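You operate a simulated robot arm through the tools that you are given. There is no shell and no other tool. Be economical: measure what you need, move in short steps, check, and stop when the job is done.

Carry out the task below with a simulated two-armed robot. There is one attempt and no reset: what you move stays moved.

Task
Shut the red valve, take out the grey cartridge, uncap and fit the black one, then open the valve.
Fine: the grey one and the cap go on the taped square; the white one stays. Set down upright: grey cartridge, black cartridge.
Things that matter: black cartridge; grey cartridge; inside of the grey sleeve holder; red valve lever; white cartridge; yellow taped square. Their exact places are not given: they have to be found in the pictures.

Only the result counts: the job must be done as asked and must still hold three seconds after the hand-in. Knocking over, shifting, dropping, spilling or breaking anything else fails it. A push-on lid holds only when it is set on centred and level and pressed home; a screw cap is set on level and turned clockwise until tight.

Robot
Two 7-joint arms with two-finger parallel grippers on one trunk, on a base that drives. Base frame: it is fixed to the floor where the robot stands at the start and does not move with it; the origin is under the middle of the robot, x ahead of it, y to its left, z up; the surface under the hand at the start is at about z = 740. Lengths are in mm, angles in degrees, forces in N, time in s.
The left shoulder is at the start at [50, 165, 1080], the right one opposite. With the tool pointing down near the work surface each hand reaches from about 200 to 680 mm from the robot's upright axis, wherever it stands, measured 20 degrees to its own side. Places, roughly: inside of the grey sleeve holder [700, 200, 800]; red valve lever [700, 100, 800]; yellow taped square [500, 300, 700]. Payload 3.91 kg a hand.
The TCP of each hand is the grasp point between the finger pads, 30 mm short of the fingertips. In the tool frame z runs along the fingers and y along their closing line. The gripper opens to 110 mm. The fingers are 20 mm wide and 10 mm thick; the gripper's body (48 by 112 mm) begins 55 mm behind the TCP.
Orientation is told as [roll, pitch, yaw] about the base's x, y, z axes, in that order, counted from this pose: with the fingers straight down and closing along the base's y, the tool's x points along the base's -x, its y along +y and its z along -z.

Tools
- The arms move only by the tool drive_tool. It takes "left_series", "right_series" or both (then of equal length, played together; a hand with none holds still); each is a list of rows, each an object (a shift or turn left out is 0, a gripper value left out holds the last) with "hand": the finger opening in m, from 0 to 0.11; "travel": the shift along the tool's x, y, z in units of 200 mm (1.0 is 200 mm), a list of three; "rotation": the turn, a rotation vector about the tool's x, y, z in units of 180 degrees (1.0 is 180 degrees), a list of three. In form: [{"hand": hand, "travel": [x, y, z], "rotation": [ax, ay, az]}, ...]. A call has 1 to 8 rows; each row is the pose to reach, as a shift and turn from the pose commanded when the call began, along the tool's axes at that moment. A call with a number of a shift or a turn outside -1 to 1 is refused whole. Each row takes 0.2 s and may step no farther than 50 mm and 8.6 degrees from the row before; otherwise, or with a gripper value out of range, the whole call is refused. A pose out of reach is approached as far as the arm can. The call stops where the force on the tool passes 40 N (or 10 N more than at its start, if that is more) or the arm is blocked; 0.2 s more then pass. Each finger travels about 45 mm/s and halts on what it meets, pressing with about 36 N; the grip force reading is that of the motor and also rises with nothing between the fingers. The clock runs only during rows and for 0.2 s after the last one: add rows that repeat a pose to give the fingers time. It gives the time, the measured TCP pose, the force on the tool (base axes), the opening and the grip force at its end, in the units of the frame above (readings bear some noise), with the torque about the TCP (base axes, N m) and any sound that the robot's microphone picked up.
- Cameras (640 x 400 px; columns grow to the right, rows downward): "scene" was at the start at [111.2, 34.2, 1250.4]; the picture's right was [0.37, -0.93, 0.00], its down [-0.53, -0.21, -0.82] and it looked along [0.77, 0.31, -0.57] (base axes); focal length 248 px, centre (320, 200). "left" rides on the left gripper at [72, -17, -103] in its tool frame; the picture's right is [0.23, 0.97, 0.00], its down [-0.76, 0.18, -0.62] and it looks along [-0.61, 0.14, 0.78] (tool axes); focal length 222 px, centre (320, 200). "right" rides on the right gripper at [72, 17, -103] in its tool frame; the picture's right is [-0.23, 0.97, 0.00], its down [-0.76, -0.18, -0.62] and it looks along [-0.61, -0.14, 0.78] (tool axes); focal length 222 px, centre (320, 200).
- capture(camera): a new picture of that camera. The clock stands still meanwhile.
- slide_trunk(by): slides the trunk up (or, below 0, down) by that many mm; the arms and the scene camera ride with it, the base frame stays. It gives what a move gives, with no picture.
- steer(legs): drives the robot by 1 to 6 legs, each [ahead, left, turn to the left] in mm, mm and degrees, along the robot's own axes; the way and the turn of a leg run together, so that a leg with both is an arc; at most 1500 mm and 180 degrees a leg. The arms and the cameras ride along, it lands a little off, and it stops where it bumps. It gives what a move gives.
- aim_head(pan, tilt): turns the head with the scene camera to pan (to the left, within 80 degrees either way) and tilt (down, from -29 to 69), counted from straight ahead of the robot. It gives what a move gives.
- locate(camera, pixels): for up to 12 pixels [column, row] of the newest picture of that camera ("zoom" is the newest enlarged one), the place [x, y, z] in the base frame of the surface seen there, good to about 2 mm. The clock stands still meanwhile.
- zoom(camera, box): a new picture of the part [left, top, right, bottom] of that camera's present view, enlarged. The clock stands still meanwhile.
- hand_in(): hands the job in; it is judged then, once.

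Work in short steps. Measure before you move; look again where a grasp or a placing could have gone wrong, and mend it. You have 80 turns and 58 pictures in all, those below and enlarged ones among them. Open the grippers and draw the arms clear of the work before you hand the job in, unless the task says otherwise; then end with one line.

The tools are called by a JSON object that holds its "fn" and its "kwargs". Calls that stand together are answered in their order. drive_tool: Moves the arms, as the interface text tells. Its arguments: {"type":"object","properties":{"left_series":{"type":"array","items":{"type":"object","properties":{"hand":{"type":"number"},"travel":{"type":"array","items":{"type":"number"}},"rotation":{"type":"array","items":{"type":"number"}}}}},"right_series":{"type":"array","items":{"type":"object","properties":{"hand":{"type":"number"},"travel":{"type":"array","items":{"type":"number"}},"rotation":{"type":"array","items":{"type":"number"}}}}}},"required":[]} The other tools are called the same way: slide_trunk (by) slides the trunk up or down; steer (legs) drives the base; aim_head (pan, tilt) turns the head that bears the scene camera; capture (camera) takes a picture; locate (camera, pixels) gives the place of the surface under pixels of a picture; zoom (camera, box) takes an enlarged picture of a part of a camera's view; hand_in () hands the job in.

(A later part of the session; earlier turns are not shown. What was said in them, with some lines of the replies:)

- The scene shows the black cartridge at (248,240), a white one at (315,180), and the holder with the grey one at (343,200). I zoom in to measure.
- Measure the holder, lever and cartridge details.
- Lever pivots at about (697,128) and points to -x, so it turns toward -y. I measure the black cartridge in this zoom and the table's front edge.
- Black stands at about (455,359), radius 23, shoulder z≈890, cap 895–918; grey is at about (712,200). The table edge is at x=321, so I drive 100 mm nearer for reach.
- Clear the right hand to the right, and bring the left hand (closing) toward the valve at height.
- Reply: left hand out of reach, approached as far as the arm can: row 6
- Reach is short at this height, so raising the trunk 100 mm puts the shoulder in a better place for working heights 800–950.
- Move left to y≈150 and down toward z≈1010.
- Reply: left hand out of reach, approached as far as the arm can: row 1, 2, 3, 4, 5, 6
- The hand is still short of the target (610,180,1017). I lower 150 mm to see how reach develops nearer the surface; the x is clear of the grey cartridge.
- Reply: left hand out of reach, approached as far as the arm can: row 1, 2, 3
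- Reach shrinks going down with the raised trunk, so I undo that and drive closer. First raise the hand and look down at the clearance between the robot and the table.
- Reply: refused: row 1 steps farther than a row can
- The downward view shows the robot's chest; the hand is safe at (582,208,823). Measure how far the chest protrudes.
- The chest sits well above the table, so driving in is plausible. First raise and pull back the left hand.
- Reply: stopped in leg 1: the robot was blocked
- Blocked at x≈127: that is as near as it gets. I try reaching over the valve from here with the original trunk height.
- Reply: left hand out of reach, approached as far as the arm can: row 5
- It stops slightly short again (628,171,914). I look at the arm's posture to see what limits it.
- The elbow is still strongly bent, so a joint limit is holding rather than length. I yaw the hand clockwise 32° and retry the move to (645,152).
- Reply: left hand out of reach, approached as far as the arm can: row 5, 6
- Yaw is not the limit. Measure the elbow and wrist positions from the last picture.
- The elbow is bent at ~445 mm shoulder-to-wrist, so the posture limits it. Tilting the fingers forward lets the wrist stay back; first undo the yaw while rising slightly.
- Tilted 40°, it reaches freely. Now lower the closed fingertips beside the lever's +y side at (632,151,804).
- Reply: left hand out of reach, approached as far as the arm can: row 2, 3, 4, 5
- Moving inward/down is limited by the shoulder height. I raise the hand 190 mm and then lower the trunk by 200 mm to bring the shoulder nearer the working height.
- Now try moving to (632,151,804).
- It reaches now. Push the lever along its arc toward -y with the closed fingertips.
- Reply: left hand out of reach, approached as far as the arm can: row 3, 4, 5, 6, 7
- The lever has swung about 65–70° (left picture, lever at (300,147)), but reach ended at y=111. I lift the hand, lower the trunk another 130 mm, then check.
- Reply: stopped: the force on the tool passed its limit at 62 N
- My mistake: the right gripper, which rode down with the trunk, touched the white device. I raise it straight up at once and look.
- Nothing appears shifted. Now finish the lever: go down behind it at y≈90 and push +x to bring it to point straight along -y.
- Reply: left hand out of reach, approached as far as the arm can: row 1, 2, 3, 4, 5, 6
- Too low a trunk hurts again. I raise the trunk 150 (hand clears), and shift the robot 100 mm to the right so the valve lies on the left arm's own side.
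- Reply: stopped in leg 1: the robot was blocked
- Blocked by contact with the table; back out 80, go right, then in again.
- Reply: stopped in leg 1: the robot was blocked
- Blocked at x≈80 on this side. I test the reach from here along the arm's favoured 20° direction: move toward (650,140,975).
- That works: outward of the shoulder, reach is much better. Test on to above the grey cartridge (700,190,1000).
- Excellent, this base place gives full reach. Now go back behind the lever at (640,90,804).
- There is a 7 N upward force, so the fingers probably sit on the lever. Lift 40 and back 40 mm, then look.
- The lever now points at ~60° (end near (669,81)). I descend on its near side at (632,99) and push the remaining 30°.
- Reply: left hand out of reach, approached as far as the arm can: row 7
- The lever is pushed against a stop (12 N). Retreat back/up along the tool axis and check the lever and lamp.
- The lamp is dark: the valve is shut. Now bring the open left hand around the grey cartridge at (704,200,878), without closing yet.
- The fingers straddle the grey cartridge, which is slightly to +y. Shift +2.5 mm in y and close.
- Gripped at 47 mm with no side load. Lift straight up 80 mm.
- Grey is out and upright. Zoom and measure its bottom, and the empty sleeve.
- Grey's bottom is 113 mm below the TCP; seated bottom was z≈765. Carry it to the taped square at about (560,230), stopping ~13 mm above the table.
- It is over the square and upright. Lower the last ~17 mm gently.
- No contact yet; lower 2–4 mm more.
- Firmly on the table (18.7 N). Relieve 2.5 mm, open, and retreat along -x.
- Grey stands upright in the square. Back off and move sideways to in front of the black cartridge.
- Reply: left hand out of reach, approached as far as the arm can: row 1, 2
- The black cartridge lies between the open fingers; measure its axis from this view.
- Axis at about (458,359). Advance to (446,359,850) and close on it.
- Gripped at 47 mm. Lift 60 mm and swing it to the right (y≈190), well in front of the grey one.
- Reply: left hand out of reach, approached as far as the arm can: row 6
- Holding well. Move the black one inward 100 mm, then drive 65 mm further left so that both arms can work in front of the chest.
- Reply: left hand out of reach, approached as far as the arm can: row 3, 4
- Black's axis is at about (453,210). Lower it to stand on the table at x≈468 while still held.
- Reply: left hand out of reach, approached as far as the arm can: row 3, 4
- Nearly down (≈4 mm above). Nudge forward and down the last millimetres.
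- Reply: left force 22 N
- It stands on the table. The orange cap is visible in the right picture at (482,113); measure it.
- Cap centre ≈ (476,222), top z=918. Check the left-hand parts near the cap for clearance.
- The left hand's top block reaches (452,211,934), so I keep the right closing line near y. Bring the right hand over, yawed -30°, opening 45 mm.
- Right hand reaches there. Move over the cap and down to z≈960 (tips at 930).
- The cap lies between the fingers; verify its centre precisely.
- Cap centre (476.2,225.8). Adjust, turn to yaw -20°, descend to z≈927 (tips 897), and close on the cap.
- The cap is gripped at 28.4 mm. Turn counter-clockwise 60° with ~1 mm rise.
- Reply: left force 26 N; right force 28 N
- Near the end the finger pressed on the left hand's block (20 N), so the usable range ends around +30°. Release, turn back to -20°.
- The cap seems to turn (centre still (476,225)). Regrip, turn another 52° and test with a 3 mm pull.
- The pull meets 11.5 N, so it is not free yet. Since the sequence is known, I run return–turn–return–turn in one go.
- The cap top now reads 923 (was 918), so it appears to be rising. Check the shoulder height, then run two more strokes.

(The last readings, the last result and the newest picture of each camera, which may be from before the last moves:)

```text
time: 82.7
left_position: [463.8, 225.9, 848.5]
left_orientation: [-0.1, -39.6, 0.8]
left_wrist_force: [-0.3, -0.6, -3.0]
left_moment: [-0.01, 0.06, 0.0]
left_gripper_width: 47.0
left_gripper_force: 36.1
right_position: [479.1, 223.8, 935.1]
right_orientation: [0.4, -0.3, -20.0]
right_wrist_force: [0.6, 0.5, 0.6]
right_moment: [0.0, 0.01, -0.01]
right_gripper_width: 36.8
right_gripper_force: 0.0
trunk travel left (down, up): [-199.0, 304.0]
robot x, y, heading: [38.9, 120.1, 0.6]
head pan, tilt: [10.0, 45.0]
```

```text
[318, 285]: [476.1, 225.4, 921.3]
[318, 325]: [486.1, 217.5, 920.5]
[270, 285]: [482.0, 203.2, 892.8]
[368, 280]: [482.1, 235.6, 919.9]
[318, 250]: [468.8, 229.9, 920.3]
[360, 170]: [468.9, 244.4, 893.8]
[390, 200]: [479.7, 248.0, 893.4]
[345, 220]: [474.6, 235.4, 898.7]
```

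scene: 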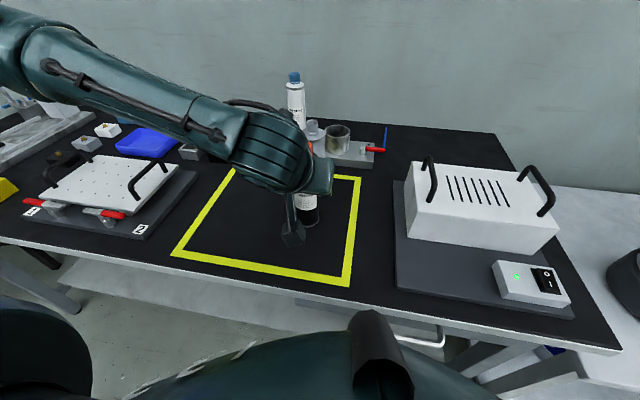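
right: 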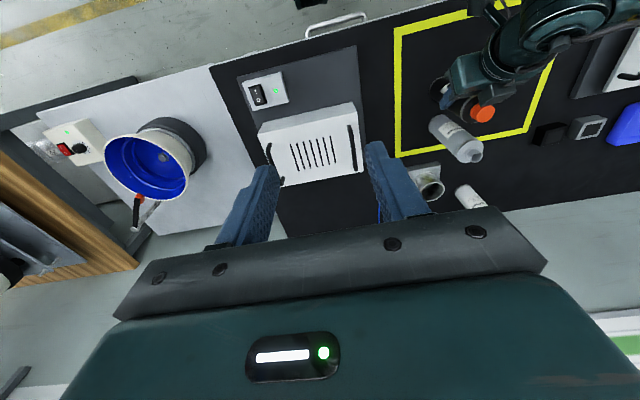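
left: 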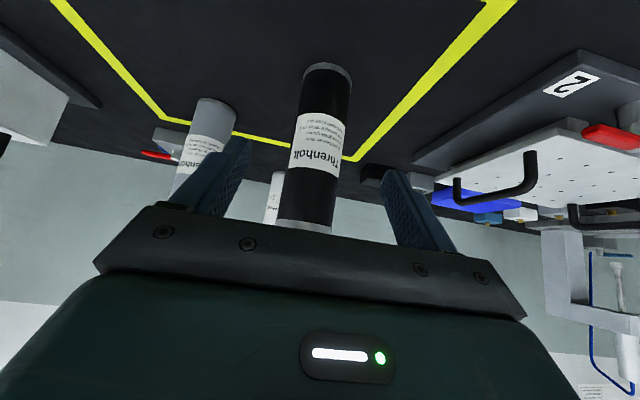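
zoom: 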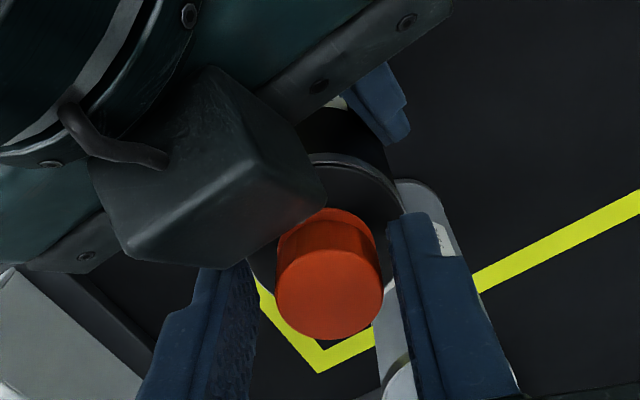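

The label hasn't moved and cap-to-shoulder height grew ~1 mm. Lower the grip 5 mm for better hold and run three more strokes, ending with a pull.

{"fn": "drive_tool", "kwargs": {"right_series": [{"travel": [0, 0, 0.025]}, {"hand": 0.01, "travel": [0, 0, 0.025]}, {"travel": [0, 0, 0.025], "rotation": [0, 0, -0.0467]}, {"travel": [0, 0, 0.025], "rotation": [0, 0, -0.0934]}, {"travel": [0, 0, 0.024], "rotation": [0, 0, -0.14]}, {"travel": [0, 0, 0.023], "rotation": [0, 0, -0.1867]}, {"travel": [0, 0, 0.022], "rotation": [0, 0, -0.2334]}, {"travel": [0, 0, 0.021], "rotation": [0, 0, -0.28]}]}}

{"fn": "drive_tool", "kwargs": {"right_series": [{"hand": 0.037}, {"rotation": [0, 0, 0.0467]}, {"rotation": [0, 0, 0.0934]}, {"rotation": [0, 0, 0.14]}, {"rotation": [0, 0, 0.1867]}, {"rotation": [0, 0, 0.2334]}, {"rotation": [0, 0, 0.28]}]}}

{"fn": "drive_tool", "kwargs": {"right_series": [{"hand": 0.01}, {"rotation": [0, 0, -0.0467]}, {"rotation": [0, 0, -0.0934]}, {"rotation": [0, 0, -0.14]}, {"travel": [0, 0, -0.002], "rotation": [0, 0, -0.1867]}, {"travel": [0, 0, -0.003], "rotation": [0, 0, -0.2334]}, {"travel": [0, 0, -0.004], "rotation": [0, 0, -0.28]}]}}

{"fn": "drive_tool", "kwargs": {"right_series": [{"hand": 0.037}, {"rotation": [0, 0, 0.0467]}, {"rotation": [0, 0, 0.0934]}, {"rotation": [0, 0, 0.14]}, {"rotation": [0, 0, 0.1867]}, {"rotation": [0, 0, 0.2334]}, {"rotation": [0, 0, 0.28]}]}}

{"fn": "drive_tool", "kwargs": {"right_series": [{"hand": 0.01}, {"rotation": [0, 0, -0.0467]}, {"rotation": [0, 0, -0.0934]}, {"rotation": [0, 0, -0.14]}, {"travel": [0, 0, -0.002], "rotation": [0, 0, -0.1867]}, {"travel": [0, 0, -0.003], "rotation": [0, 0, -0.2334]}, {"travel": [0, 0, -0.004], "rotation": [0, 0, -0.28]}, {"travel": [0, 0, -0.02], "rotation": [0, 0, -0.28]}]}}

{"fn": "zoom", "kwargs": {"camera": "right", "box": [260, 110, 380, 200]}}

{"fn": "locate", "kwargs": {"camera": "right", "pixels": [[320, 165]]}}

```text
time: 84.5
left_position: [463.2, 224.1, 847.6]
left_orientation: [0.1, -39.5, 0.8]
left_wrist_force: [-10.5, -3.2, -5.5]
left_moment: [0.63, -1.16, 0.7]
left_gripper_width: 47.0
left_gripper_force: 36.1
right_position: [480.1, 223.8, 929.6]
right_orientation: [0.1, -0.6, 30.5]
right_wrist_force: [10.2, 3.4, 2.3]
right_moment: [-0.3, 0.4, -0.71]
right_gripper_width: 27.4
right_gripper_force: 35.5
trunk travel left (down, up): [-199.0, 304.0]
robot x, y, heading: [32.7, 119.3, 0.7]
head pan, tilt: [10.0, 45.0]
```

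```text
time: 86.1
left_position: [463.9, 224.0, 848.5]
left_orientation: [-0.1, -39.6, 0.8]
left_wrist_force: [-0.3, 0.4, -4.3]
left_moment: [-0.03, 0.06, 0.02]
left_gripper_width: 46.9
left_gripper_force: 36.7
right_position: [478.4, 224.9, 930.4]
right_orientation: [0.4, -0.2, -20.0]
right_wrist_force: [0.2, 0.2, 0.0]
right_moment: [0.03, -0.01, 0.06]
right_gripper_width: 36.9
right_gripper_force: 0.1
trunk travel left (down, up): [-199.0, 304.0]
robot x, y, heading: [41.5, 117.5, 0.8]
head pan, tilt: [10.0, 45.0]
```

```text
time: 87.7
left_position: [463.5, 222.5, 848.7]
left_orientation: [0.0, -39.5, 0.7]
left_wrist_force: [-4.8, -4.1, -2.9]
left_moment: [0.37, -0.27, 0.23]
left_gripper_width: 47.0
left_gripper_force: 36.2
right_position: [478.4, 225.2, 931.0]
right_orientation: [0.1, -0.5, 30.6]
right_wrist_force: [3.2, 4.5, -0.7]
right_moment: [-0.02, -0.03, -0.26]
right_gripper_width: 27.0
right_gripper_force: 35.8
trunk travel left (down, up): [-199.0, 304.0]
robot x, y, heading: [40.2, 119.6, 0.8]
head pan, tilt: [10.0, 45.0]
```

```text
time: 89.3
left_position: [463.2, 223.9, 849.0]
left_orientation: [-0.2, -39.6, 0.7]
left_wrist_force: [0.4, -0.6, -3.0]
left_moment: [0.02, 0.03, -0.03]
left_gripper_width: 47.1
left_gripper_force: 35.8
right_position: [478.6, 223.5, 930.3]
right_orientation: [0.4, -0.3, -20.0]
right_wrist_force: [0.0, -0.7, -0.4]
right_moment: [0.01, 0.02, -0.01]
right_gripper_width: 36.9
right_gripper_force: 0.1
trunk travel left (down, up): [-199.0, 304.0]
robot x, y, heading: [39.4, 122.1, 0.6]
head pan, tilt: [10.0, 45.0]
```

```text
time: 91.1
left_position: [463.5, 222.9, 849.2]
left_orientation: [-0.1, -39.8, 0.7]
left_wrist_force: [-7.8, -2.6, 11.5]
left_moment: [0.5, -0.63, 0.3]
left_gripper_width: 46.8
left_gripper_force: 36.5
right_position: [478.9, 223.7, 934.2]
right_orientation: [-0.1, -0.4, 30.6]
right_wrist_force: [8.6, 2.9, -13.5]
right_moment: [-0.19, -0.26, -0.3]
right_gripper_width: 28.1
right_gripper_force: 35.8
trunk travel left (down, up): [-199.0, 304.0]
robot x, y, heading: [37.5, 124.0, 0.8]
head pan, tilt: [10.0, 45.0]
```

```text
4.44 times, centred on (320, 155) of right
```

zoom: 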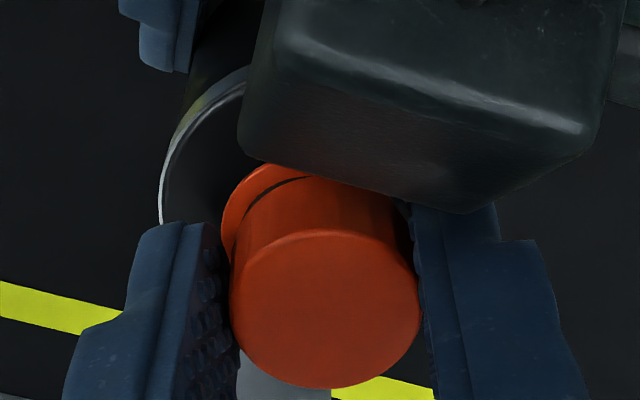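

```text
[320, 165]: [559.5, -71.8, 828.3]
```

A clear gap now shows between the cap and its ring: it is unscrewing. Run four more strokes, ending with a stronger pull.

{"fn": "drive_tool", "kwargs": {"right_series": [{"hand": 0.037}, {"travel": [0, 0, 0.012], "rotation": [0, 0, 0.0467]}, {"travel": [0, 0, 0.012], "rotation": [0, 0, 0.0934]}, {"travel": [0, 0, 0.012], "rotation": [0, 0, 0.14]}, {"travel": [0, 0, 0.012], "rotation": [0, 0, 0.1867]}, {"travel": [0, 0, 0.012], "rotation": [0, 0, 0.2334]}, {"travel": [0, 0, 0.012], "rotation": [0, 0, 0.28]}]}}

{"fn": "drive_tool", "kwargs": {"right_series": [{"hand": 0.01}, {"rotation": [0, 0, -0.0467]}, {"rotation": [0, 0, -0.0934]}, {"rotation": [0, 0, -0.14]}, {"travel": [0, 0, -0.002], "rotation": [0, 0, -0.1867]}, {"travel": [0, 0, -0.003], "rotation": [0, 0, -0.2334]}, {"travel": [0, 0, -0.004], "rotation": [0, 0, -0.28]}]}}

{"fn": "drive_tool", "kwargs": {"right_series": [{"hand": 0.037}, {"rotation": [0, 0, 0.0467]}, {"rotation": [0, 0, 0.0934]}, {"rotation": [0, 0, 0.14]}, {"rotation": [0, 0, 0.1867]}, {"rotation": [0, 0, 0.2334]}, {"rotation": [0, 0, 0.28]}]}}

{"fn": "drive_tool", "kwargs": {"right_series": [{"hand": 0.01}, {"rotation": [0, 0, -0.0467]}, {"rotation": [0, 0, -0.0934]}, {"rotation": [0, 0, -0.14]}, {"travel": [0, 0, -0.002], "rotation": [0, 0, -0.1867]}, {"travel": [0, 0, -0.003], "rotation": [0, 0, -0.2334]}, {"travel": [0, 0, -0.004], "rotation": [0, 0, -0.28]}]}}

{"fn": "drive_tool", "kwargs": {"right_series": [{"hand": 0.037}, {"rotation": [0, 0, 0.0467]}, {"rotation": [0, 0, 0.0934]}, {"rotation": [0, 0, 0.14]}, {"rotation": [0, 0, 0.1867]}, {"rotation": [0, 0, 0.2334]}, {"rotation": [0, 0, 0.28]}]}}

{"fn": "drive_tool", "kwargs": {"right_series": [{"hand": 0.01}, {"rotation": [0, 0, -0.0467]}, {"rotation": [0, 0, -0.0934]}, {"rotation": [0, 0, -0.14]}, {"travel": [0, 0, -0.002], "rotation": [0, 0, -0.1867]}, {"travel": [0, 0, -0.003], "rotation": [0, 0, -0.2334]}, {"travel": [0, 0, -0.004], "rotation": [0, 0, -0.28]}, {"travel": [0, 0, -0.02], "rotation": [0, 0, -0.28]}]}}

{"fn": "zoom", "kwargs": {"camera": "right", "box": [260, 110, 380, 200]}}

{"fn": "locate", "kwargs": {"camera": "zoom", "pixels": [[320, 310], [290, 310], [350, 310], [175, 180], [235, 200]]}}

```text
time: 92.7
left_position: [463.6, 225.2, 848.6]
left_orientation: [-0.1, -39.6, 0.9]
left_wrist_force: [0.1, -0.1, -2.2]
left_moment: [0.0, 0.07, 0.0]
left_gripper_width: 47.0
left_gripper_force: 36.2
right_position: [477.7, 224.2, 932.9]
right_orientation: [0.4, -0.2, -20.0]
right_wrist_force: [0.5, 0.4, -0.2]
right_moment: [0.02, -0.03, -0.03]
right_gripper_width: 36.9
right_gripper_force: 0.0
trunk travel left (down, up): [-199.0, 304.0]
robot x, y, heading: [39.6, 116.9, 0.8]
head pan, tilt: [10.0, 45.0]
```

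```text
time: 94.3
left_position: [462.5, 224.4, 849.2]
left_orientation: [-0.2, -39.5, 0.7]
left_wrist_force: [-6.4, -6.6, -3.3]
left_moment: [0.6, -0.5, 0.32]
left_gripper_width: 46.8
left_gripper_force: 36.2
right_position: [477.5, 225.3, 933.9]
right_orientation: [0.0, -0.6, 30.6]
right_wrist_force: [7.1, 5.8, -0.7]
right_moment: [-0.04, -0.06, -0.38]
right_gripper_width: 27.6
right_gripper_force: 36.4
trunk travel left (down, up): [-199.0, 304.0]
robot x, y, heading: [36.7, 119.4, 0.6]
head pan, tilt: [10.0, 45.0]
```

```text
time: 95.9
left_position: [462.5, 224.8, 849.1]
left_orientation: [-0.1, -39.6, 0.8]
left_wrist_force: [0.2, -0.1, -4.0]
left_moment: [0.0, 0.06, -0.02]
left_gripper_width: 47.2
left_gripper_force: 36.1
right_position: [477.6, 225.1, 933.5]
right_orientation: [0.5, -0.2, -20.0]
right_wrist_force: [0.3, -0.1, 0.2]
right_moment: [-0.03, -0.01, -0.01]
right_gripper_width: 37.1
right_gripper_force: 0.0
trunk travel left (down, up): [-199.0, 304.0]
robot x, y, heading: [37.1, 119.0, 0.8]
head pan, tilt: [10.0, 45.0]
```

```text
time: 97.5
left_position: [462.7, 223.0, 848.2]
left_orientation: [-0.3, -39.5, 0.5]
left_wrist_force: [-8.3, -5.8, -2.3]
left_moment: [0.53, -0.51, 0.2]
left_gripper_width: 47.1
left_gripper_force: 36.1
right_position: [479.0, 225.4, 933.8]
right_orientation: [0.1, -0.6, 30.6]
right_wrist_force: [7.9, 6.4, -0.7]
right_moment: [0.02, -0.11, -0.27]
right_gripper_width: 27.4
right_gripper_force: 36.4
trunk travel left (down, up): [-199.0, 304.0]
robot x, y, heading: [38.2, 121.9, 0.6]
head pan, tilt: [10.0, 45.0]
```

```text
time: 99.1
left_position: [463.6, 224.6, 848.0]
left_orientation: [-0.1, -39.6, 0.8]
left_wrist_force: [0.0, 0.2, -3.9]
left_moment: [0.01, 0.04, 0.01]
left_gripper_width: 47.3
left_gripper_force: 35.8
right_position: [478.5, 224.1, 935.0]
right_orientation: [0.4, -0.2, -20.0]
right_wrist_force: [0.2, 0.1, 0.1]
right_moment: [0.0, -0.01, 0.0]
right_gripper_width: 37.0
right_gripper_force: 0.0
trunk travel left (down, up): [-199.0, 304.0]
robot x, y, heading: [41.3, 118.2, 0.8]
head pan, tilt: [10.0, 45.0]
```

```text
time: 100.9
left_position: [464.0, 222.7, 850.3]
left_orientation: [-0.3, -39.8, 0.7]
left_wrist_force: [-8.8, -6.4, 9.1]
left_moment: [0.65, -0.61, 0.21]
left_gripper_width: 47.0
left_gripper_force: 36.0
right_position: [478.2, 224.0, 937.2]
right_orientation: [0.0, -0.5, 30.5]
right_wrist_force: [8.7, 6.7, -12.4]
right_moment: [-0.1, -0.34, -0.27]
right_gripper_width: 27.4
right_gripper_force: 36.4
trunk travel left (down, up): [-199.0, 304.0]
robot x, y, heading: [37.9, 122.4, 1.0]
head pan, tilt: [10.0, 45.0]
```

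```text
4.44 times, centred on (320, 155) of right
```

zoom: 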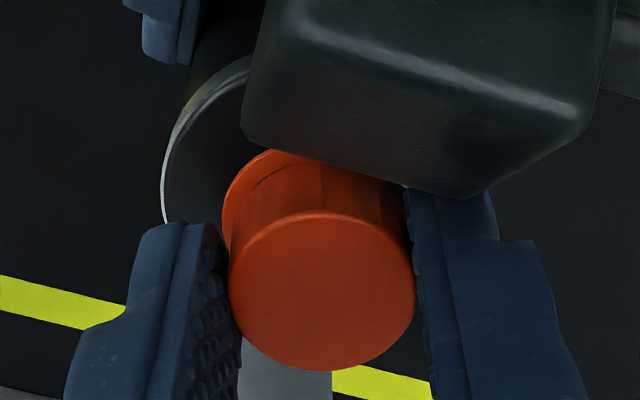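

```text
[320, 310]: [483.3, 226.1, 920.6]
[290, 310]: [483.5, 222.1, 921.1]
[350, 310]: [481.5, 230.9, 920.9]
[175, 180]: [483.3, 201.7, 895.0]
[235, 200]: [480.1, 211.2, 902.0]
```

The cap's height over the shoulder hasn't really grown, so it may be a push-on cap or slipping. Regrip lower with full finger contact near yaw 0 and pull straight up gradually to see.

{"fn": "drive_tool", "kwargs": {"right_series": [{"hand": 0.037}, {"travel": [0, 0, 0.02], "rotation": [0, 0, 0.0467]}, {"travel": [0, 0, 0.04], "rotation": [0, 0, 0.0934]}, {"travel": [0, 0, 0.047], "rotation": [0, 0, 0.14]}, {"travel": [0, 0, 0.047], "rotation": [0, 0, 0.17]}, {"hand": 0.0, "travel": [0, 0, 0.047], "rotation": [0, 0, 0.17]}, {"travel": [0, 0, 0.047], "rotation": [0, 0, 0.17]}, {"travel": [0, 0, 0.047], "rotation": [0, 0, 0.17]}]}}

{"fn": "drive_tool", "kwargs": {"right_series": [{"travel": [0, 0, -0.015]}, {"travel": [0, 0, -0.03]}, {"travel": [0, 0, -0.045]}, {"travel": [0, 0, -0.06]}, {"travel": [0, 0, -0.075]}, {"travel": [0, 0, -0.09]}]}}

{"fn": "zoom", "kwargs": {"camera": "right", "box": [260, 110, 380, 200]}}

{"fn": "locate", "kwargs": {"camera": "zoom", "pixels": [[320, 310], [290, 310], [350, 310], [200, 150], [400, 160]]}}

```text
time: 102.7
left_position: [463.8, 223.8, 848.1]
left_orientation: [0.0, -39.7, 0.8]
left_wrist_force: [0.1, 0.3, -4.4]
left_moment: [0.02, 0.07, 0.0]
left_gripper_width: 46.9
left_gripper_force: 36.6
right_position: [478.2, 224.9, 929.5]
right_orientation: [0.3, -0.4, 0.0]
right_wrist_force: [0.4, -0.2, 0.5]
right_moment: [0.01, 0.01, 0.02]
right_gripper_width: 27.5
right_gripper_force: 36.3
trunk travel left (down, up): [-199.0, 304.0]
robot x, y, heading: [38.5, 119.0, 0.9]
head pan, tilt: [10.0, 45.0]
```

```text
time: 104.1
left_position: [465.4, 223.7, 848.9]
left_orientation: [-0.2, -39.6, 0.7]
left_wrist_force: [0.0, 0.1, -3.1]
left_moment: [0.02, 0.08, 0.01]
left_gripper_width: 46.9
left_gripper_force: 35.4
right_position: [477.9, 224.2, 946.8]
right_orientation: [0.3, -0.4, -0.1]
right_wrist_force: [-0.5, 0.0, 0.6]
right_moment: [-0.01, 0.04, -0.01]
right_gripper_width: 27.5
right_gripper_force: 36.3
trunk travel left (down, up): [-199.0, 304.0]
robot x, y, heading: [40.2, 121.8, 0.7]
head pan, tilt: [10.0, 45.0]
```

```text
4.44 times, centred on (320, 155) of right
```

zoom: 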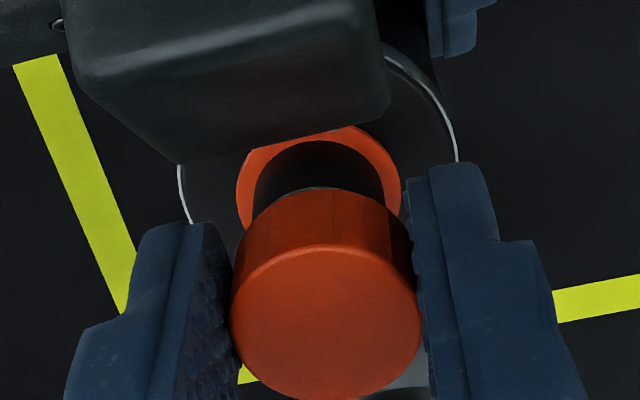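

```text
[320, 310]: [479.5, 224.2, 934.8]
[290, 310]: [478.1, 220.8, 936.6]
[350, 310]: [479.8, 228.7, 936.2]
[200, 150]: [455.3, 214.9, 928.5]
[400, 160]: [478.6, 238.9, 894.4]
```

The cap is off, leaving its ring on the neck. Lift it clear, swing the black cartridge away to +y, and start lowering the cap toward the square at about (460,175).

{"fn": "drive_tool", "kwargs": {"left_series": [{"travel": [0, 0, 0]}, {"travel": [-0.064, 0, -0.077]}, {"travel": [-0.128, 0, -0.154]}, {"travel": [-0.128, 0.2, -0.154]}, {"travel": [-0.128, 0.4, -0.154]}, {"travel": [-0.128, 0.58, -0.154]}], "right_series": [{"travel": [0, 0, -0.15]}, {"travel": [0, 0, -0.3]}, {"travel": [0, 0, -0.35]}, {"travel": [0.03, -0.08, -0.35]}, {"travel": [0.06, -0.16, -0.35]}, {"travel": [0.09, -0.25, -0.35]}]}}

{"fn": "drive_tool", "kwargs": {"right_series": [{"travel": [0, 0, 0.2]}, {"travel": [0, 0, 0.4]}, {"travel": [0, 0, 0.6]}, {"travel": [0, 0, 0.8]}, {"travel": [0, 0, 0.95]}, {"travel": [0, 0, 0.95]}]}}

{"fn": "capture", "kwargs": {"camera": "right"}}

```text
time: 105.5
left_position: [459.9, 341.1, 888.1]
left_orientation: [-0.2, -39.6, 0.7]
left_wrist_force: [-0.5, -0.2, -3.0]
left_moment: [0.0, 0.07, 0.01]
left_gripper_width: 46.8
left_gripper_force: 36.4
right_position: [458.7, 174.8, 1015.2]
right_orientation: [0.3, -0.4, -0.1]
right_wrist_force: [-0.8, -1.2, 0.9]
right_moment: [0.0, 0.05, 0.03]
right_gripper_width: 27.0
right_gripper_force: 35.9
trunk travel left (down, up): [-199.0, 304.0]
robot x, y, heading: [41.6, 119.8, 0.7]
head pan, tilt: [10.0, 45.0]
```

```text
time: 106.9
left_position: [460.8, 340.6, 887.4]
left_orientation: [-0.1, -39.7, 0.7]
left_wrist_force: [-0.8, 0.8, -3.5]
left_moment: [0.03, 0.07, 0.0]
left_gripper_width: 46.6
left_gripper_force: 36.3
right_position: [460.5, 175.3, 825.0]
right_orientation: [0.3, -0.3, -0.1]
right_wrist_force: [-0.1, -0.1, -0.7]
right_moment: [-0.01, -0.02, -0.01]
right_gripper_width: 27.1
right_gripper_force: 36.1
trunk travel left (down, up): [-199.0, 304.0]
robot x, y, heading: [39.2, 118.0, 0.5]
head pan, tilt: [10.0, 45.0]
```

```text
11 pictures are left
```

right: 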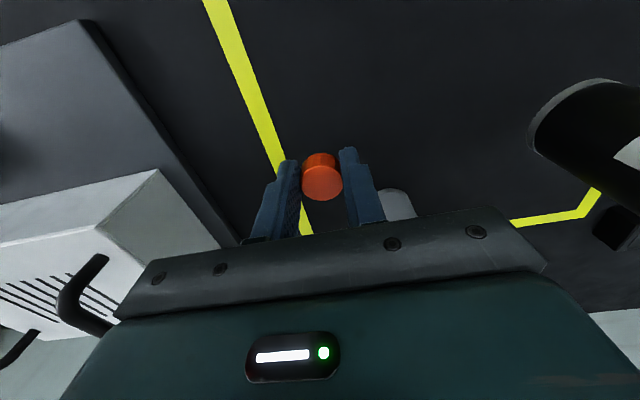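

The cap is over the square inside the tape. Lower to z≈771 (tips just above the table), release and rise.

{"fn": "drive_tool", "kwargs": {"right_series": [{"travel": [0, 0, 0.15]}, {"travel": [0, 0, 0.22]}, {"travel": [0, 0, 0.25]}, {"travel": [0, 0, 0.262]}, {"travel": [0, 0, 0.268]}, {"travel": [0, 0, 0.268]}]}}

{"fn": "drive_tool", "kwargs": {"right_series": [{"hand": 0.05}, {"travel": [0, 0, 0]}, {"travel": [0, 0, -0.05]}, {"travel": [0, 0, -0.25]}, {"travel": [0, 0, -0.5]}, {"travel": [0, 0, -0.75]}, {"travel": [0, 0, -0.95]}]}}

{"fn": "capture", "kwargs": {"camera": "right"}}

```text
time: 108.3
left_position: [460.1, 340.7, 888.3]
left_orientation: [0.0, -39.5, 0.8]
left_wrist_force: [0.4, 1.0, -3.4]
left_moment: [-0.01, 0.07, 0.01]
left_gripper_width: 46.7
left_gripper_force: 35.4
right_position: [460.3, 176.0, 772.8]
right_orientation: [0.3, -0.3, -0.2]
right_wrist_force: [0.1, -0.5, -0.2]
right_moment: [0.03, -0.02, 0.0]
right_gripper_width: 27.0
right_gripper_force: 36.3
trunk travel left (down, up): [-199.0, 304.0]
robot x, y, heading: [38.9, 121.9, 0.7]
head pan, tilt: [10.0, 45.0]
```

```text
time: 109.9
left_position: [459.8, 339.7, 887.1]
left_orientation: [0.0, -39.5, 0.9]
left_wrist_force: [-0.1, -0.1, -3.1]
left_moment: [-0.02, 0.1, 0.01]
left_gripper_width: 47.3
left_gripper_force: 36.3
right_position: [456.8, 175.4, 962.2]
right_orientation: [0.4, -0.3, -0.1]
right_wrist_force: [-0.6, 0.5, 0.4]
right_moment: [0.01, 0.01, 0.0]
right_gripper_width: 50.2
right_gripper_force: 0.0
trunk travel left (down, up): [-199.0, 304.0]
robot x, y, heading: [36.8, 118.7, 0.6]
head pan, tilt: [10.0, 45.0]
```

```text
10 pictures are left
```

right: 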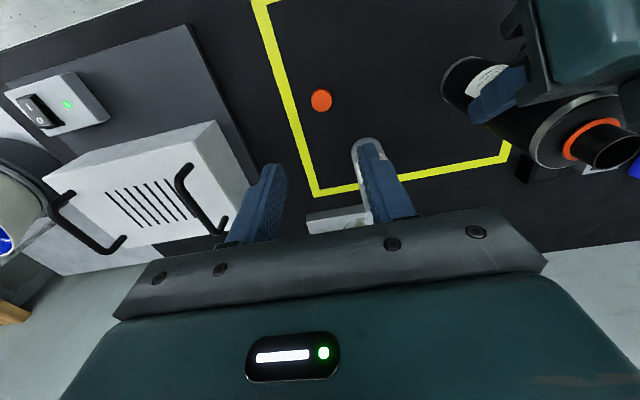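

The cap rests on the square at (321,100). Withdraw the right hand up and aside, raise the black cartridge, and drive back to the working place in front of the valve.

{"fn": "drive_tool", "kwargs": {"left_series": [{"travel": [-0.064, 0, -0.077]}, {"travel": [-0.128, 0, -0.154]}, {"travel": [-0.192, 0, -0.23]}, {"travel": [-0.256, 0, -0.307]}, {"travel": [-0.256, 0, -0.307]}, {"travel": [-0.256, 0, -0.307]}, {"travel": [-0.256, 0, -0.307]}, {"travel": [-0.256, 0, -0.307]}], "right_series": [{"travel": [0, -0.05, -0.2]}, {"travel": [0.05, -0.15, -0.4]}, {"travel": [0.1, -0.3, -0.55]}, {"travel": [0.16, -0.45, -0.7]}, {"travel": [0.22, -0.6, -0.85]}, {"travel": [0.28, -0.75, -0.95]}, {"travel": [0.34, -0.9, -1.0]}, {"travel": [0.4, -1.0, -1.0]}]}}

{"fn": "steer", "kwargs": {"legs": [[0, -213, 0], [38, 0, 0]]}}

{"fn": "aim_head", "kwargs": {"pan": 25, "tilt": 35}}

```text
time: 111.7
left_position: [462.6, 338.5, 968.1]
left_orientation: [-0.1, -39.6, 0.8]
left_wrist_force: [0.4, 0.4, -4.2]
left_moment: [0.03, 0.04, 0.02]
left_gripper_width: 47.0
left_gripper_force: 36.1
right_position: [377.5, -26.7, 1163.0]
right_orientation: [0.2, -0.3, 0.0]
right_wrist_force: [0.2, 0.0, -0.1]
right_moment: [-0.01, -0.02, -0.02]
right_gripper_width: 50.2
right_gripper_force: 0.0
trunk travel left (down, up): [-199.0, 304.0]
robot x, y, heading: [39.7, 120.7, 0.7]
head pan, tilt: [10.0, 45.0]
```

```text
time: 114.9
left_position: [500.6, 132.9, 967.5]
left_orientation: [0.0, -39.3, 0.9]
left_wrist_force: [0.1, -0.1, -4.2]
left_moment: [0.05, 0.06, -0.03]
left_gripper_width: 47.1
left_gripper_force: 36.2
right_position: [418.3, -234.3, 1161.1]
right_orientation: [0.3, -0.1, 0.0]
right_wrist_force: [0.0, -0.5, 1.2]
right_moment: [-0.02, 0.01, 0.0]
right_gripper_width: 50.0
right_gripper_force: 0.0
trunk travel left (down, up): [-199.0, 304.0]
robot x, y, heading: [75.8, -87.8, 0.9]
head pan, tilt: [10.0, 45.0]
stopped in leg 2: the robot was blocked; the commanded pose is now the measured one
```

```text
time: 115.6
left_position: [500.9, 133.1, 967.3]
left_orientation: [-0.1, -39.4, 0.8]
left_wrist_force: [0.3, 0.1, -4.2]
left_moment: [-0.01, 0.05, 0.0]
left_gripper_width: 47.0
left_gripper_force: 35.5
right_position: [419.7, -233.9, 1162.7]
right_orientation: [0.3, -0.3, 0.0]
right_wrist_force: [0.1, -0.4, 0.0]
right_moment: [-0.02, 0.04, -0.02]
right_gripper_width: 50.1
right_gripper_force: 0.1
trunk travel left (down, up): [-199.0, 304.0]
robot x, y, heading: [75.7, -87.2, 0.7]
head pan, tilt: [25.0, 35.0]
```

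Now carry the black cartridge to above the sleeve (centre ≈ (714,200.5)), staying clear of the grey one, and look.

{"fn": "drive_tool", "kwargs": {"left_series": [{"travel": [-0.174, 0, 0.143]}, {"travel": [-0.348, 0, 0.286]}, {"travel": [-0.502, 0, 0.413]}, {"travel": [-0.638, 0.125, 0.524]}, {"travel": [-0.734, 0.25, 0.603]}, {"travel": [-0.777, 0.32, 0.638]}, {"travel": [-0.777, 0.32, 0.638]}]}}

{"fn": "capture", "kwargs": {"camera": "left"}}

{"fn": "zoom", "kwargs": {"camera": "scene", "box": [270, 90, 370, 220]}}

{"fn": "locate", "kwargs": {"camera": "zoom", "pixels": [[315, 237], [315, 225], [300, 230], [330, 230], [320, 250], [320, 283], [300, 262], [340, 262], [295, 200], [340, 200]]}}

```text
time: 117.2
left_position: [703.9, 200.2, 966.3]
left_orientation: [-0.1, -39.4, 0.8]
left_wrist_force: [0.3, 0.0, -4.3]
left_moment: [-0.01, 0.08, 0.02]
left_gripper_width: 46.7
left_gripper_force: 35.8
right_position: [419.3, -233.9, 1162.8]
right_orientation: [0.3, -0.2, 0.0]
right_wrist_force: [0.4, 0.2, -0.1]
right_moment: [-0.02, 0.01, -0.02]
right_gripper_width: 50.1
right_gripper_force: 0.2
trunk travel left (down, up): [-199.0, 304.0]
robot x, y, heading: [78.8, -88.0, 0.8]
head pan, tilt: [25.0, 35.0]
```

```text
9 pictures are left
```

left: 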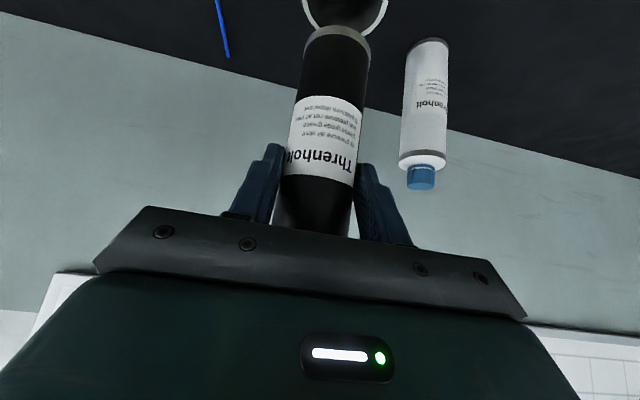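

```text
3.08 times, centred on (320, 155) of scene
```

zoom: 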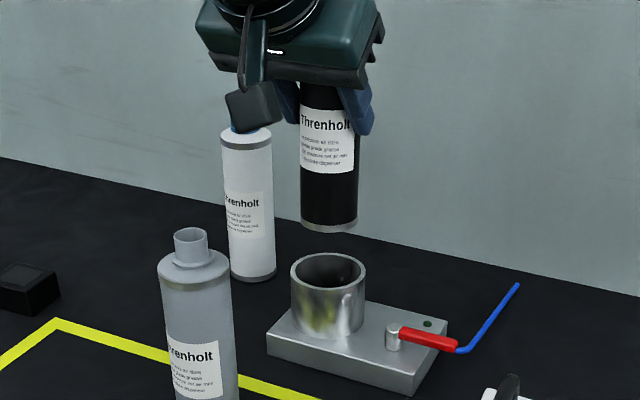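

```text
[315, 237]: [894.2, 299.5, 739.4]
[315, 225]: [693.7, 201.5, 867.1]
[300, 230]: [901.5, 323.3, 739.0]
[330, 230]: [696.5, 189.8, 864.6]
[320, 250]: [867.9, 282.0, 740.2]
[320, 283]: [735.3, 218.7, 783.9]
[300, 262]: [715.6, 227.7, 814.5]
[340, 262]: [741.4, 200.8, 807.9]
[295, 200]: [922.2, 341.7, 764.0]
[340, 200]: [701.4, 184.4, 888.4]
```

Black axis ≈ (716.5,200.8), sleeve ≈ (714,200.5): correct by -2.5 mm in x and lower into the sleeve step by step.

{"fn": "drive_tool", "kwargs": {"left_series": [{"travel": [0.073, 0, 0.069]}, {"travel": [0.143, 0, 0.154]}, {"travel": [0.184, 0, 0.205]}, {"travel": [0.232, 0, 0.263]}, {"travel": [0.27, 0, 0.309]}, {"travel": [0.295, 0, 0.34]}, {"travel": [0.311, 0, 0.359]}]}}

{"fn": "zoom", "kwargs": {"camera": "scene", "box": [270, 90, 370, 220]}}

```text
time: 118.8
left_position: [700.4, 198.4, 873.7]
left_orientation: [-0.1, -39.5, 1.0]
left_wrist_force: [-0.1, 0.6, -0.9]
left_moment: [0.02, 0.0, -0.02]
left_gripper_width: 47.0
left_gripper_force: 36.1
right_position: [419.2, -235.3, 1161.8]
right_orientation: [0.3, -0.2, -0.1]
right_wrist_force: [0.5, -0.3, 0.9]
right_moment: [-0.03, 0.01, -0.03]
right_gripper_width: 49.9
right_gripper_force: 0.0
trunk travel left (down, up): [-199.0, 304.0]
robot x, y, heading: [79.3, -84.9, 0.8]
head pan, tilt: [25.0, 35.0]
```

```text
3.08 times, centred on (320, 155) of scene
```

zoom: 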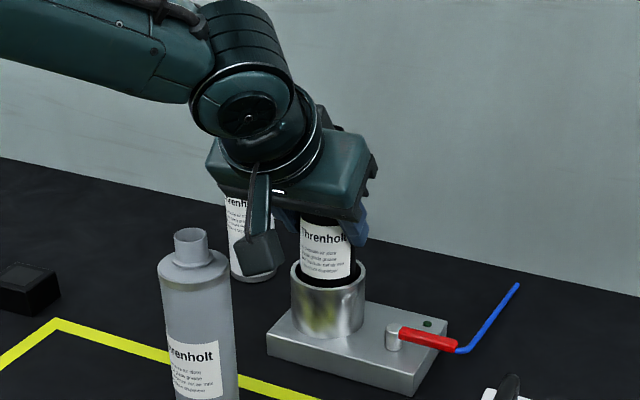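

It is in the sleeve and its weight is now carried (z force near 0). Press 3 mm to confirm seating, relieve, open and back off along -x.

{"fn": "drive_tool", "kwargs": {"left_series": [{"travel": [0.0064, 0, 0.0077]}, {"travel": [0.0127, 0, 0.0155]}, {"travel": [0.0127, 0, 0.0155]}]}}

{"fn": "drive_tool", "kwargs": {"left_series": [{"travel": [-0.0095, 0, -0.0116]}, {"hand": 0.085, "travel": [-0.0095, 0, -0.0116]}, {"travel": [-0.0095, 0, -0.0116]}, {"travel": [-0.0095, 0, -0.0116]}, {"travel": [0.12, 0, -0.117]}, {"travel": [0.25, 0, -0.22]}, {"travel": [0.37, 0, -0.32]}, {"travel": [0.45, -0.1, -0.38]}]}}

{"fn": "capture", "kwargs": {"camera": "left"}}

{"fn": "locate", "kwargs": {"camera": "left", "pixels": [[320, 200]]}}

```text
time: 119.6
left_position: [699.0, 200.4, 872.2]
left_orientation: [-0.1, -39.9, 0.9]
left_wrist_force: [-2.1, 2.7, 16.3]
left_moment: [0.29, -0.38, 0.1]
left_gripper_width: 46.8
left_gripper_force: 36.3
right_position: [415.7, -233.6, 1162.2]
right_orientation: [0.3, -0.4, -0.1]
right_wrist_force: [-0.1, 0.6, -1.0]
right_moment: [0.02, -0.01, 0.01]
right_gripper_width: 50.0
right_gripper_force: 0.1
trunk travel left (down, up): [-199.0, 304.0]
robot x, y, heading: [75.7, -88.3, 0.8]
head pan, tilt: [25.0, 35.0]
```

```text
time: 121.4
left_position: [579.1, 178.4, 868.8]
left_orientation: [0.0, -39.6, 1.0]
left_wrist_force: [-0.2, 0.0, 2.5]
left_moment: [0.07, 0.13, 0.02]
left_gripper_width: 85.1
left_gripper_force: 0.0
right_position: [419.6, -233.6, 1162.0]
right_orientation: [0.3, -0.3, -0.1]
right_wrist_force: [-0.1, 0.2, 0.3]
right_moment: [0.0, -0.03, -0.04]
right_gripper_width: 50.0
right_gripper_force: 0.1
trunk travel left (down, up): [-199.0, 304.0]
robot x, y, heading: [77.1, -87.8, 0.7]
head pan, tilt: [25.0, 35.0]
```

```text
6 pictures are left
```

left: 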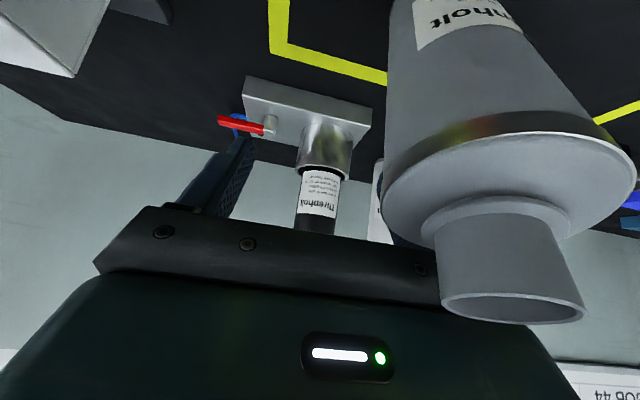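

```text
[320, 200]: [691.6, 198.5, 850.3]
```

The grey cartridge is close to the open hand; I stop and look before moving further.

{"fn": "zoom", "kwargs": {"camera": "scene", "box": [200, 110, 380, 260]}}

{"fn": "locate", "kwargs": {"camera": "zoom", "pixels": [[270, 150], [280, 180], [290, 220], [300, 260], [320, 200]]}}

{"fn": "locate", "kwargs": {"camera": "left", "pixels": [[388, 120], [384, 190], [420, 215], [445, 300], [512, 312], [582, 310], [450, 80], [632, 165], [500, 150]]}}

```text
2.67 times, centred on (290, 185) of scene
```

zoom: 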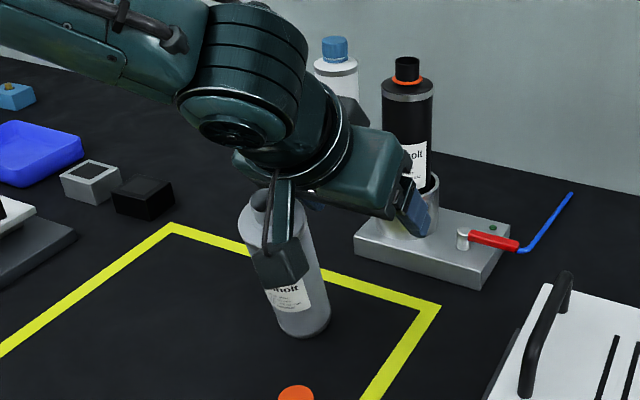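

```text
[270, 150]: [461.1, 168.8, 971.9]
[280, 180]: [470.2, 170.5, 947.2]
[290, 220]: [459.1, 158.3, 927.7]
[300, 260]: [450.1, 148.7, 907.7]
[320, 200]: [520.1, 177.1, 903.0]
```

```text
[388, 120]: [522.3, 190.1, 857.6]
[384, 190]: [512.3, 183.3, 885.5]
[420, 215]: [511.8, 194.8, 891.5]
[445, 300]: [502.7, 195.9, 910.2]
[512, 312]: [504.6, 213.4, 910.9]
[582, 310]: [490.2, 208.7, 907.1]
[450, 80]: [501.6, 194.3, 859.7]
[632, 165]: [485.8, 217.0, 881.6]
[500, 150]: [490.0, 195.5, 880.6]
```

The grey cartridge has been tilted back by the hand's palm edge (contact near (527,206)): I must undo this. Reversing the motion slowly along +x lets it rock back upright.

{"fn": "drive_tool", "kwargs": {"left_series": [{"travel": [-0.03, 0.04, 0.023]}, {"travel": [-0.06, 0.08, 0.046]}, {"travel": [-0.09, 0.1, 0.07]}, {"travel": [-0.13, 0.1, 0.105]}, {"travel": [-0.17, 0.1, 0.139]}, {"travel": [-0.21, 0.1, 0.172]}, {"travel": [-0.243, 0.1, 0.2]}, {"travel": [-0.243, 0.1, 0.2]}]}}

{"fn": "zoom", "kwargs": {"camera": "scene", "box": [200, 110, 380, 260]}}

```text
time: 123.2
left_position: [643.2, 199.0, 868.3]
left_orientation: [-0.2, -39.3, 0.9]
left_wrist_force: [-0.1, -0.1, 0.5]
left_moment: [0.02, 0.0, 0.04]
left_gripper_width: 85.3
left_gripper_force: 0.0
right_position: [420.6, -234.3, 1160.8]
right_orientation: [0.3, -0.2, -0.2]
right_wrist_force: [-0.2, 0.2, -0.4]
right_moment: [-0.02, -0.02, -0.02]
right_gripper_width: 50.1
right_gripper_force: 0.1
trunk travel left (down, up): [-199.0, 304.0]
robot x, y, heading: [80.0, -88.2, 0.7]
head pan, tilt: [25.0, 35.0]
```

```text
2.67 times, centred on (290, 185) of scene
```

zoom: 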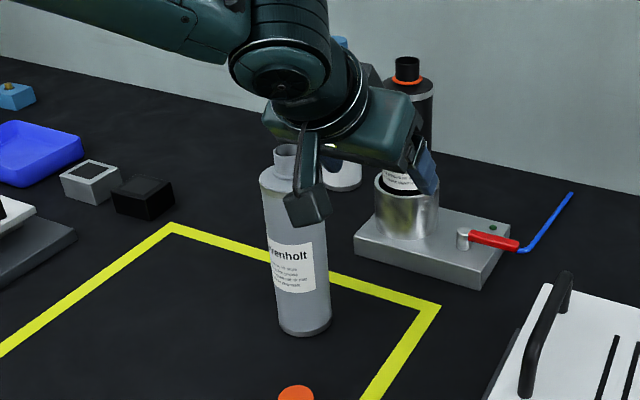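

Grey is upright again and in the square. Raise the hand straight up well clear, close it, and shift the robot 85 mm right so the far side of the lever is in reach.

{"fn": "drive_tool", "kwargs": {"left_series": [{"travel": [-0.064, -0.03, -0.077]}, {"travel": [-0.128, -0.05, -0.154]}, {"travel": [-0.192, -0.05, -0.231]}, {"travel": [-0.256, -0.05, -0.308]}, {"travel": [-0.32, -0.05, -0.386]}, {"hand": 0.0, "travel": [-0.384, -0.05, -0.463]}, {"travel": [-0.384, -0.05, -0.463]}, {"travel": [-0.384, -0.05, -0.463]}]}}

{"fn": "steer", "kwargs": {"legs": [[-12, 0, 0], [0, -85, 0], [14, 0, 0]]}}

```text
time: 125.0
left_position: [643.3, 188.9, 990.6]
left_orientation: [-0.1, -39.5, 0.9]
left_wrist_force: [-0.2, -0.1, -0.5]
left_moment: [0.01, 0.05, -0.01]
left_gripper_width: 14.1
left_gripper_force: 0.0
right_position: [418.8, -233.3, 1161.7]
right_orientation: [0.4, -0.2, 0.0]
right_wrist_force: [0.4, -0.7, 0.1]
right_moment: [0.01, -0.02, -0.02]
right_gripper_width: 50.0
right_gripper_force: 0.1
trunk travel left (down, up): [-199.0, 304.0]
robot x, y, heading: [77.9, -91.3, 0.8]
head pan, tilt: [25.0, 35.0]
```

```text
time: 126.8
left_position: [625.7, 139.4, 990.8]
left_orientation: [-0.1, -39.4, 1.3]
left_wrist_force: [0.7, 0.3, 0.4]
left_moment: [-0.02, -0.03, 0.01]
left_gripper_width: 0.0
left_gripper_force: 36.3
right_position: [403.2, -285.7, 1161.9]
right_orientation: [0.4, -0.3, 0.2]
right_wrist_force: [-0.2, -0.9, 0.5]
right_moment: [-0.03, 0.01, -0.01]
right_gripper_width: 50.0
right_gripper_force: 0.0
trunk travel left (down, up): [-199.0, 304.0]
robot x, y, heading: [65.4, -141.8, 1.3]
head pan, tilt: [25.0, 35.0]
stopped in leg 2: the robot was blocked; the commanded pose is now the measured one
```

Blocked at y≈-142 but that should be enough. Go to above the far (+x) side of the lever: (700,82), stopping at z≈830 to check.

{"fn": "drive_tool", "kwargs": {"left_series": [{"travel": [-0.143, -0.145, 0.117]}, {"travel": [-0.286, -0.293, 0.235]}, {"travel": [-0.143, -0.293, 0.409]}, {"travel": [0, -0.293, 0.583]}, {"travel": [0.143, -0.293, 0.757]}, {"travel": [0.225, -0.293, 0.857]}, {"travel": [0.225, -0.293, 0.857]}]}}

```text
time: 128.4
left_position: [701.8, 83.3, 828.0]
left_orientation: [-0.1, -39.5, 1.3]
left_wrist_force: [0.1, 0.3, -0.2]
left_moment: [0.0, 0.0, 0.01]
left_gripper_width: 0.0
left_gripper_force: 36.1
right_position: [405.2, -284.5, 1162.5]
right_orientation: [0.3, -0.4, 0.4]
right_wrist_force: [0.1, 0.3, -0.1]
right_moment: [0.01, -0.02, 0.01]
right_gripper_width: 50.1
right_gripper_force: 0.0
trunk travel left (down, up): [-199.0, 304.0]
robot x, y, heading: [62.5, -140.1, 1.0]
head pan, tilt: [25.0, 35.0]
```

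Reached (702,83,828). Move 8 mm further +x, descend beside the lever, and push it back along its arc to point toward the robot.

{"fn": "drive_tool", "kwargs": {"left_series": [{"travel": [-0.031, 0.01, 0.025]}, {"travel": [0.007, 0.01, 0.07]}, {"travel": [0.045, 0.01, 0.118]}, {"travel": [0.045, 0.01, 0.118]}]}}

{"fn": "drive_tool", "kwargs": {"left_series": [{"travel": [0.039, 0.003, -0.032]}, {"travel": [0.089, -0.01, -0.073]}, {"travel": [0.139, -0.015, -0.114]}, {"travel": [0.189, 0.004, -0.156]}, {"travel": [0.232, 0.04, -0.19]}, {"travel": [0.265, 0.088, -0.217]}, {"travel": [0.286, 0.148, -0.235]}, {"travel": [0.29, 0.175, -0.238]}]}}

{"fn": "zoom", "kwargs": {"camera": "left", "box": [200, 70, 460, 232]}}

```text
time: 129.4
left_position: [700.5, 91.5, 810.6]
left_orientation: [-0.1, -39.4, 1.4]
left_wrist_force: [-0.4, 0.1, -0.5]
left_moment: [0.01, 0.01, 0.0]
left_gripper_width: 0.0
left_gripper_force: 35.7
left hand out of reach, approached as far as the arm can: row 1, 2, 3, 4
right_position: [404.0, -284.1, 1161.4]
right_orientation: [0.2, -0.3, 0.3]
right_wrist_force: [-0.2, -0.1, 0.2]
right_moment: [-0.01, 0.0, -0.01]
right_gripper_width: 49.9
right_gripper_force: 0.0
trunk travel left (down, up): [-199.0, 304.0]
robot x, y, heading: [64.3, -142.7, 1.5]
head pan, tilt: [25.0, 35.0]
```

```text
time: 131.2
left_position: [624.1, 127.6, 811.5]
left_orientation: [0.0, -39.4, 1.5]
left_wrist_force: [0.4, 0.3, -0.1]
left_moment: [0.01, 0.01, 0.02]
left_gripper_width: 0.1
left_gripper_force: 36.3
right_position: [403.9, -284.3, 1161.9]
right_orientation: [0.3, -0.3, 0.4]
right_wrist_force: [0.6, 0.0, 0.5]
right_moment: [-0.02, 0.05, 0.0]
right_gripper_width: 50.2
right_gripper_force: 0.0
trunk travel left (down, up): [-199.0, 304.0]
robot x, y, heading: [64.2, -139.7, 1.3]
head pan, tilt: [25.0, 35.0]
```

```text
2.46 times, centred on (330, 151) of left
```

zoom: 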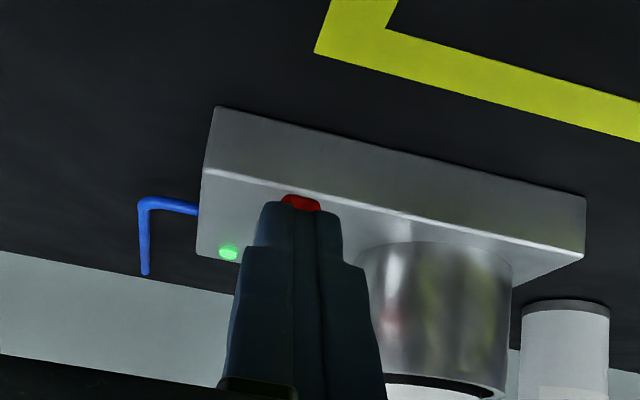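

The lamp is green again. Raise the hand straight up clear of everything and check the lever's final position.

{"fn": "drive_tool", "kwargs": {"left_series": [{"travel": [-0.064, 0, -0.077]}, {"travel": [-0.128, 0, -0.154]}, {"travel": [-0.2, 0, -0.24]}, {"travel": [-0.28, 0, -0.33]}, {"travel": [-0.36, 0, -0.43]}, {"travel": [-0.44, 0, -0.53]}, {"travel": [-0.52, 0, -0.63]}]}}

{"fn": "capture", "kwargs": {"camera": "scene"}}

{"fn": "locate", "kwargs": {"camera": "scene", "pixels": [[345, 210], [348, 205], [340, 215], [342, 212], [350, 200], [338, 218]]}}

```text
time: 132.8
left_position: [623.9, 123.0, 974.9]
left_orientation: [-0.1, -39.4, 1.3]
left_wrist_force: [0.0, -0.1, -0.8]
left_moment: [0.0, 0.02, 0.04]
left_gripper_width: 0.0
left_gripper_force: 35.6
right_position: [403.8, -283.4, 1162.6]
right_orientation: [0.3, -0.3, 0.3]
right_wrist_force: [-0.4, -0.1, -0.4]
right_moment: [0.05, 0.01, -0.02]
right_gripper_width: 50.1
right_gripper_force: 0.0
trunk travel left (down, up): [-199.0, 304.0]
robot x, y, heading: [64.1, -140.2, 1.2]
head pan, tilt: [25.0, 35.0]
```

```text
2 pictures are left
```

scene: 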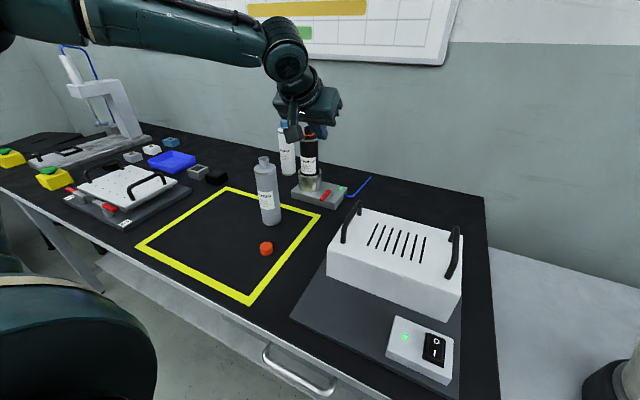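

```text
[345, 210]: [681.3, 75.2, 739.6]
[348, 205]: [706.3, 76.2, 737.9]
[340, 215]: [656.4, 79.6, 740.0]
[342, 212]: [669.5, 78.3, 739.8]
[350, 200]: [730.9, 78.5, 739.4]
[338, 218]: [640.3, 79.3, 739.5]
```

The lever shows at about (325,195). Measure its direction.

{"fn": "zoom", "kwargs": {"camera": "scene", "box": [280, 150, 380, 215]}}

{"fn": "locate", "kwargs": {"camera": "scene", "pixels": [[321, 200], [323, 197], [325, 195], [327, 192], [329, 190], [331, 189]]}}

```text
6.15 times, centred on (330, 182) of scene
```

zoom: 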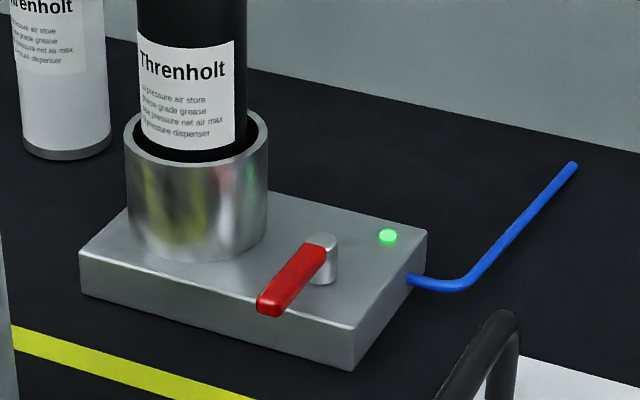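

```text
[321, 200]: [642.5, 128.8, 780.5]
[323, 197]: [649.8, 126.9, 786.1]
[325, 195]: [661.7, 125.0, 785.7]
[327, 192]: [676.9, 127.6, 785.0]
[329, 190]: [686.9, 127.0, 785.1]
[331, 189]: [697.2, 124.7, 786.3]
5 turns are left
```

The lever points straight at the robot (y≈127 along its length), lamp green, black seated. Draw the left arm back and up, opening the gripper.

{"fn": "drive_tool", "kwargs": {"left_series": [{"travel": [0.05, 0, -0.2]}, {"travel": [0.1, 0, -0.4]}, {"travel": [0.15, 0, -0.55]}, {"hand": 0.08, "travel": [0.15, 0, -0.6]}, {"travel": [0.15, 0, -0.6]}, {"travel": [0.15, 0, -0.6]}, {"travel": [0.15, 0, -0.6]}]}}

```text
time: 134.4
left_position: [525.2, 121.2, 1047.9]
left_orientation: [-0.1, -39.4, 1.3]
left_wrist_force: [-0.5, 0.1, -0.4]
left_moment: [0.0, -0.05, 0.01]
left_gripper_width: 80.0
left_gripper_force: 0.1
right_position: [403.9, -284.3, 1161.8]
right_orientation: [0.3, -0.3, 0.3]
right_wrist_force: [0.3, -0.6, 1.0]
right_moment: [0.03, -0.02, 0.0]
right_gripper_width: 50.1
right_gripper_force: 0.0
trunk travel left (down, up): [-199.0, 304.0]
robot x, y, heading: [61.8, -139.8, 1.1]
head pan, tilt: [25.0, 35.0]
4 turns are left
```

Both arms are clear and both grippers are open, so I hand in the job.

{"fn": "hand_in", "kwargs": {}}

```text
The job is handed in.
```

I handed the job in with the black cartridge uncapped and seated in the sleeve, the valve open again (lever back at its start position, lamp green), the grey cartridge upright and the cap both on the taped square, and the white cartridge untouched; on the way the right gripper bumped the white device (no visible shift) and the hand tipped the grey cartridge partway before I let it rock back upright.
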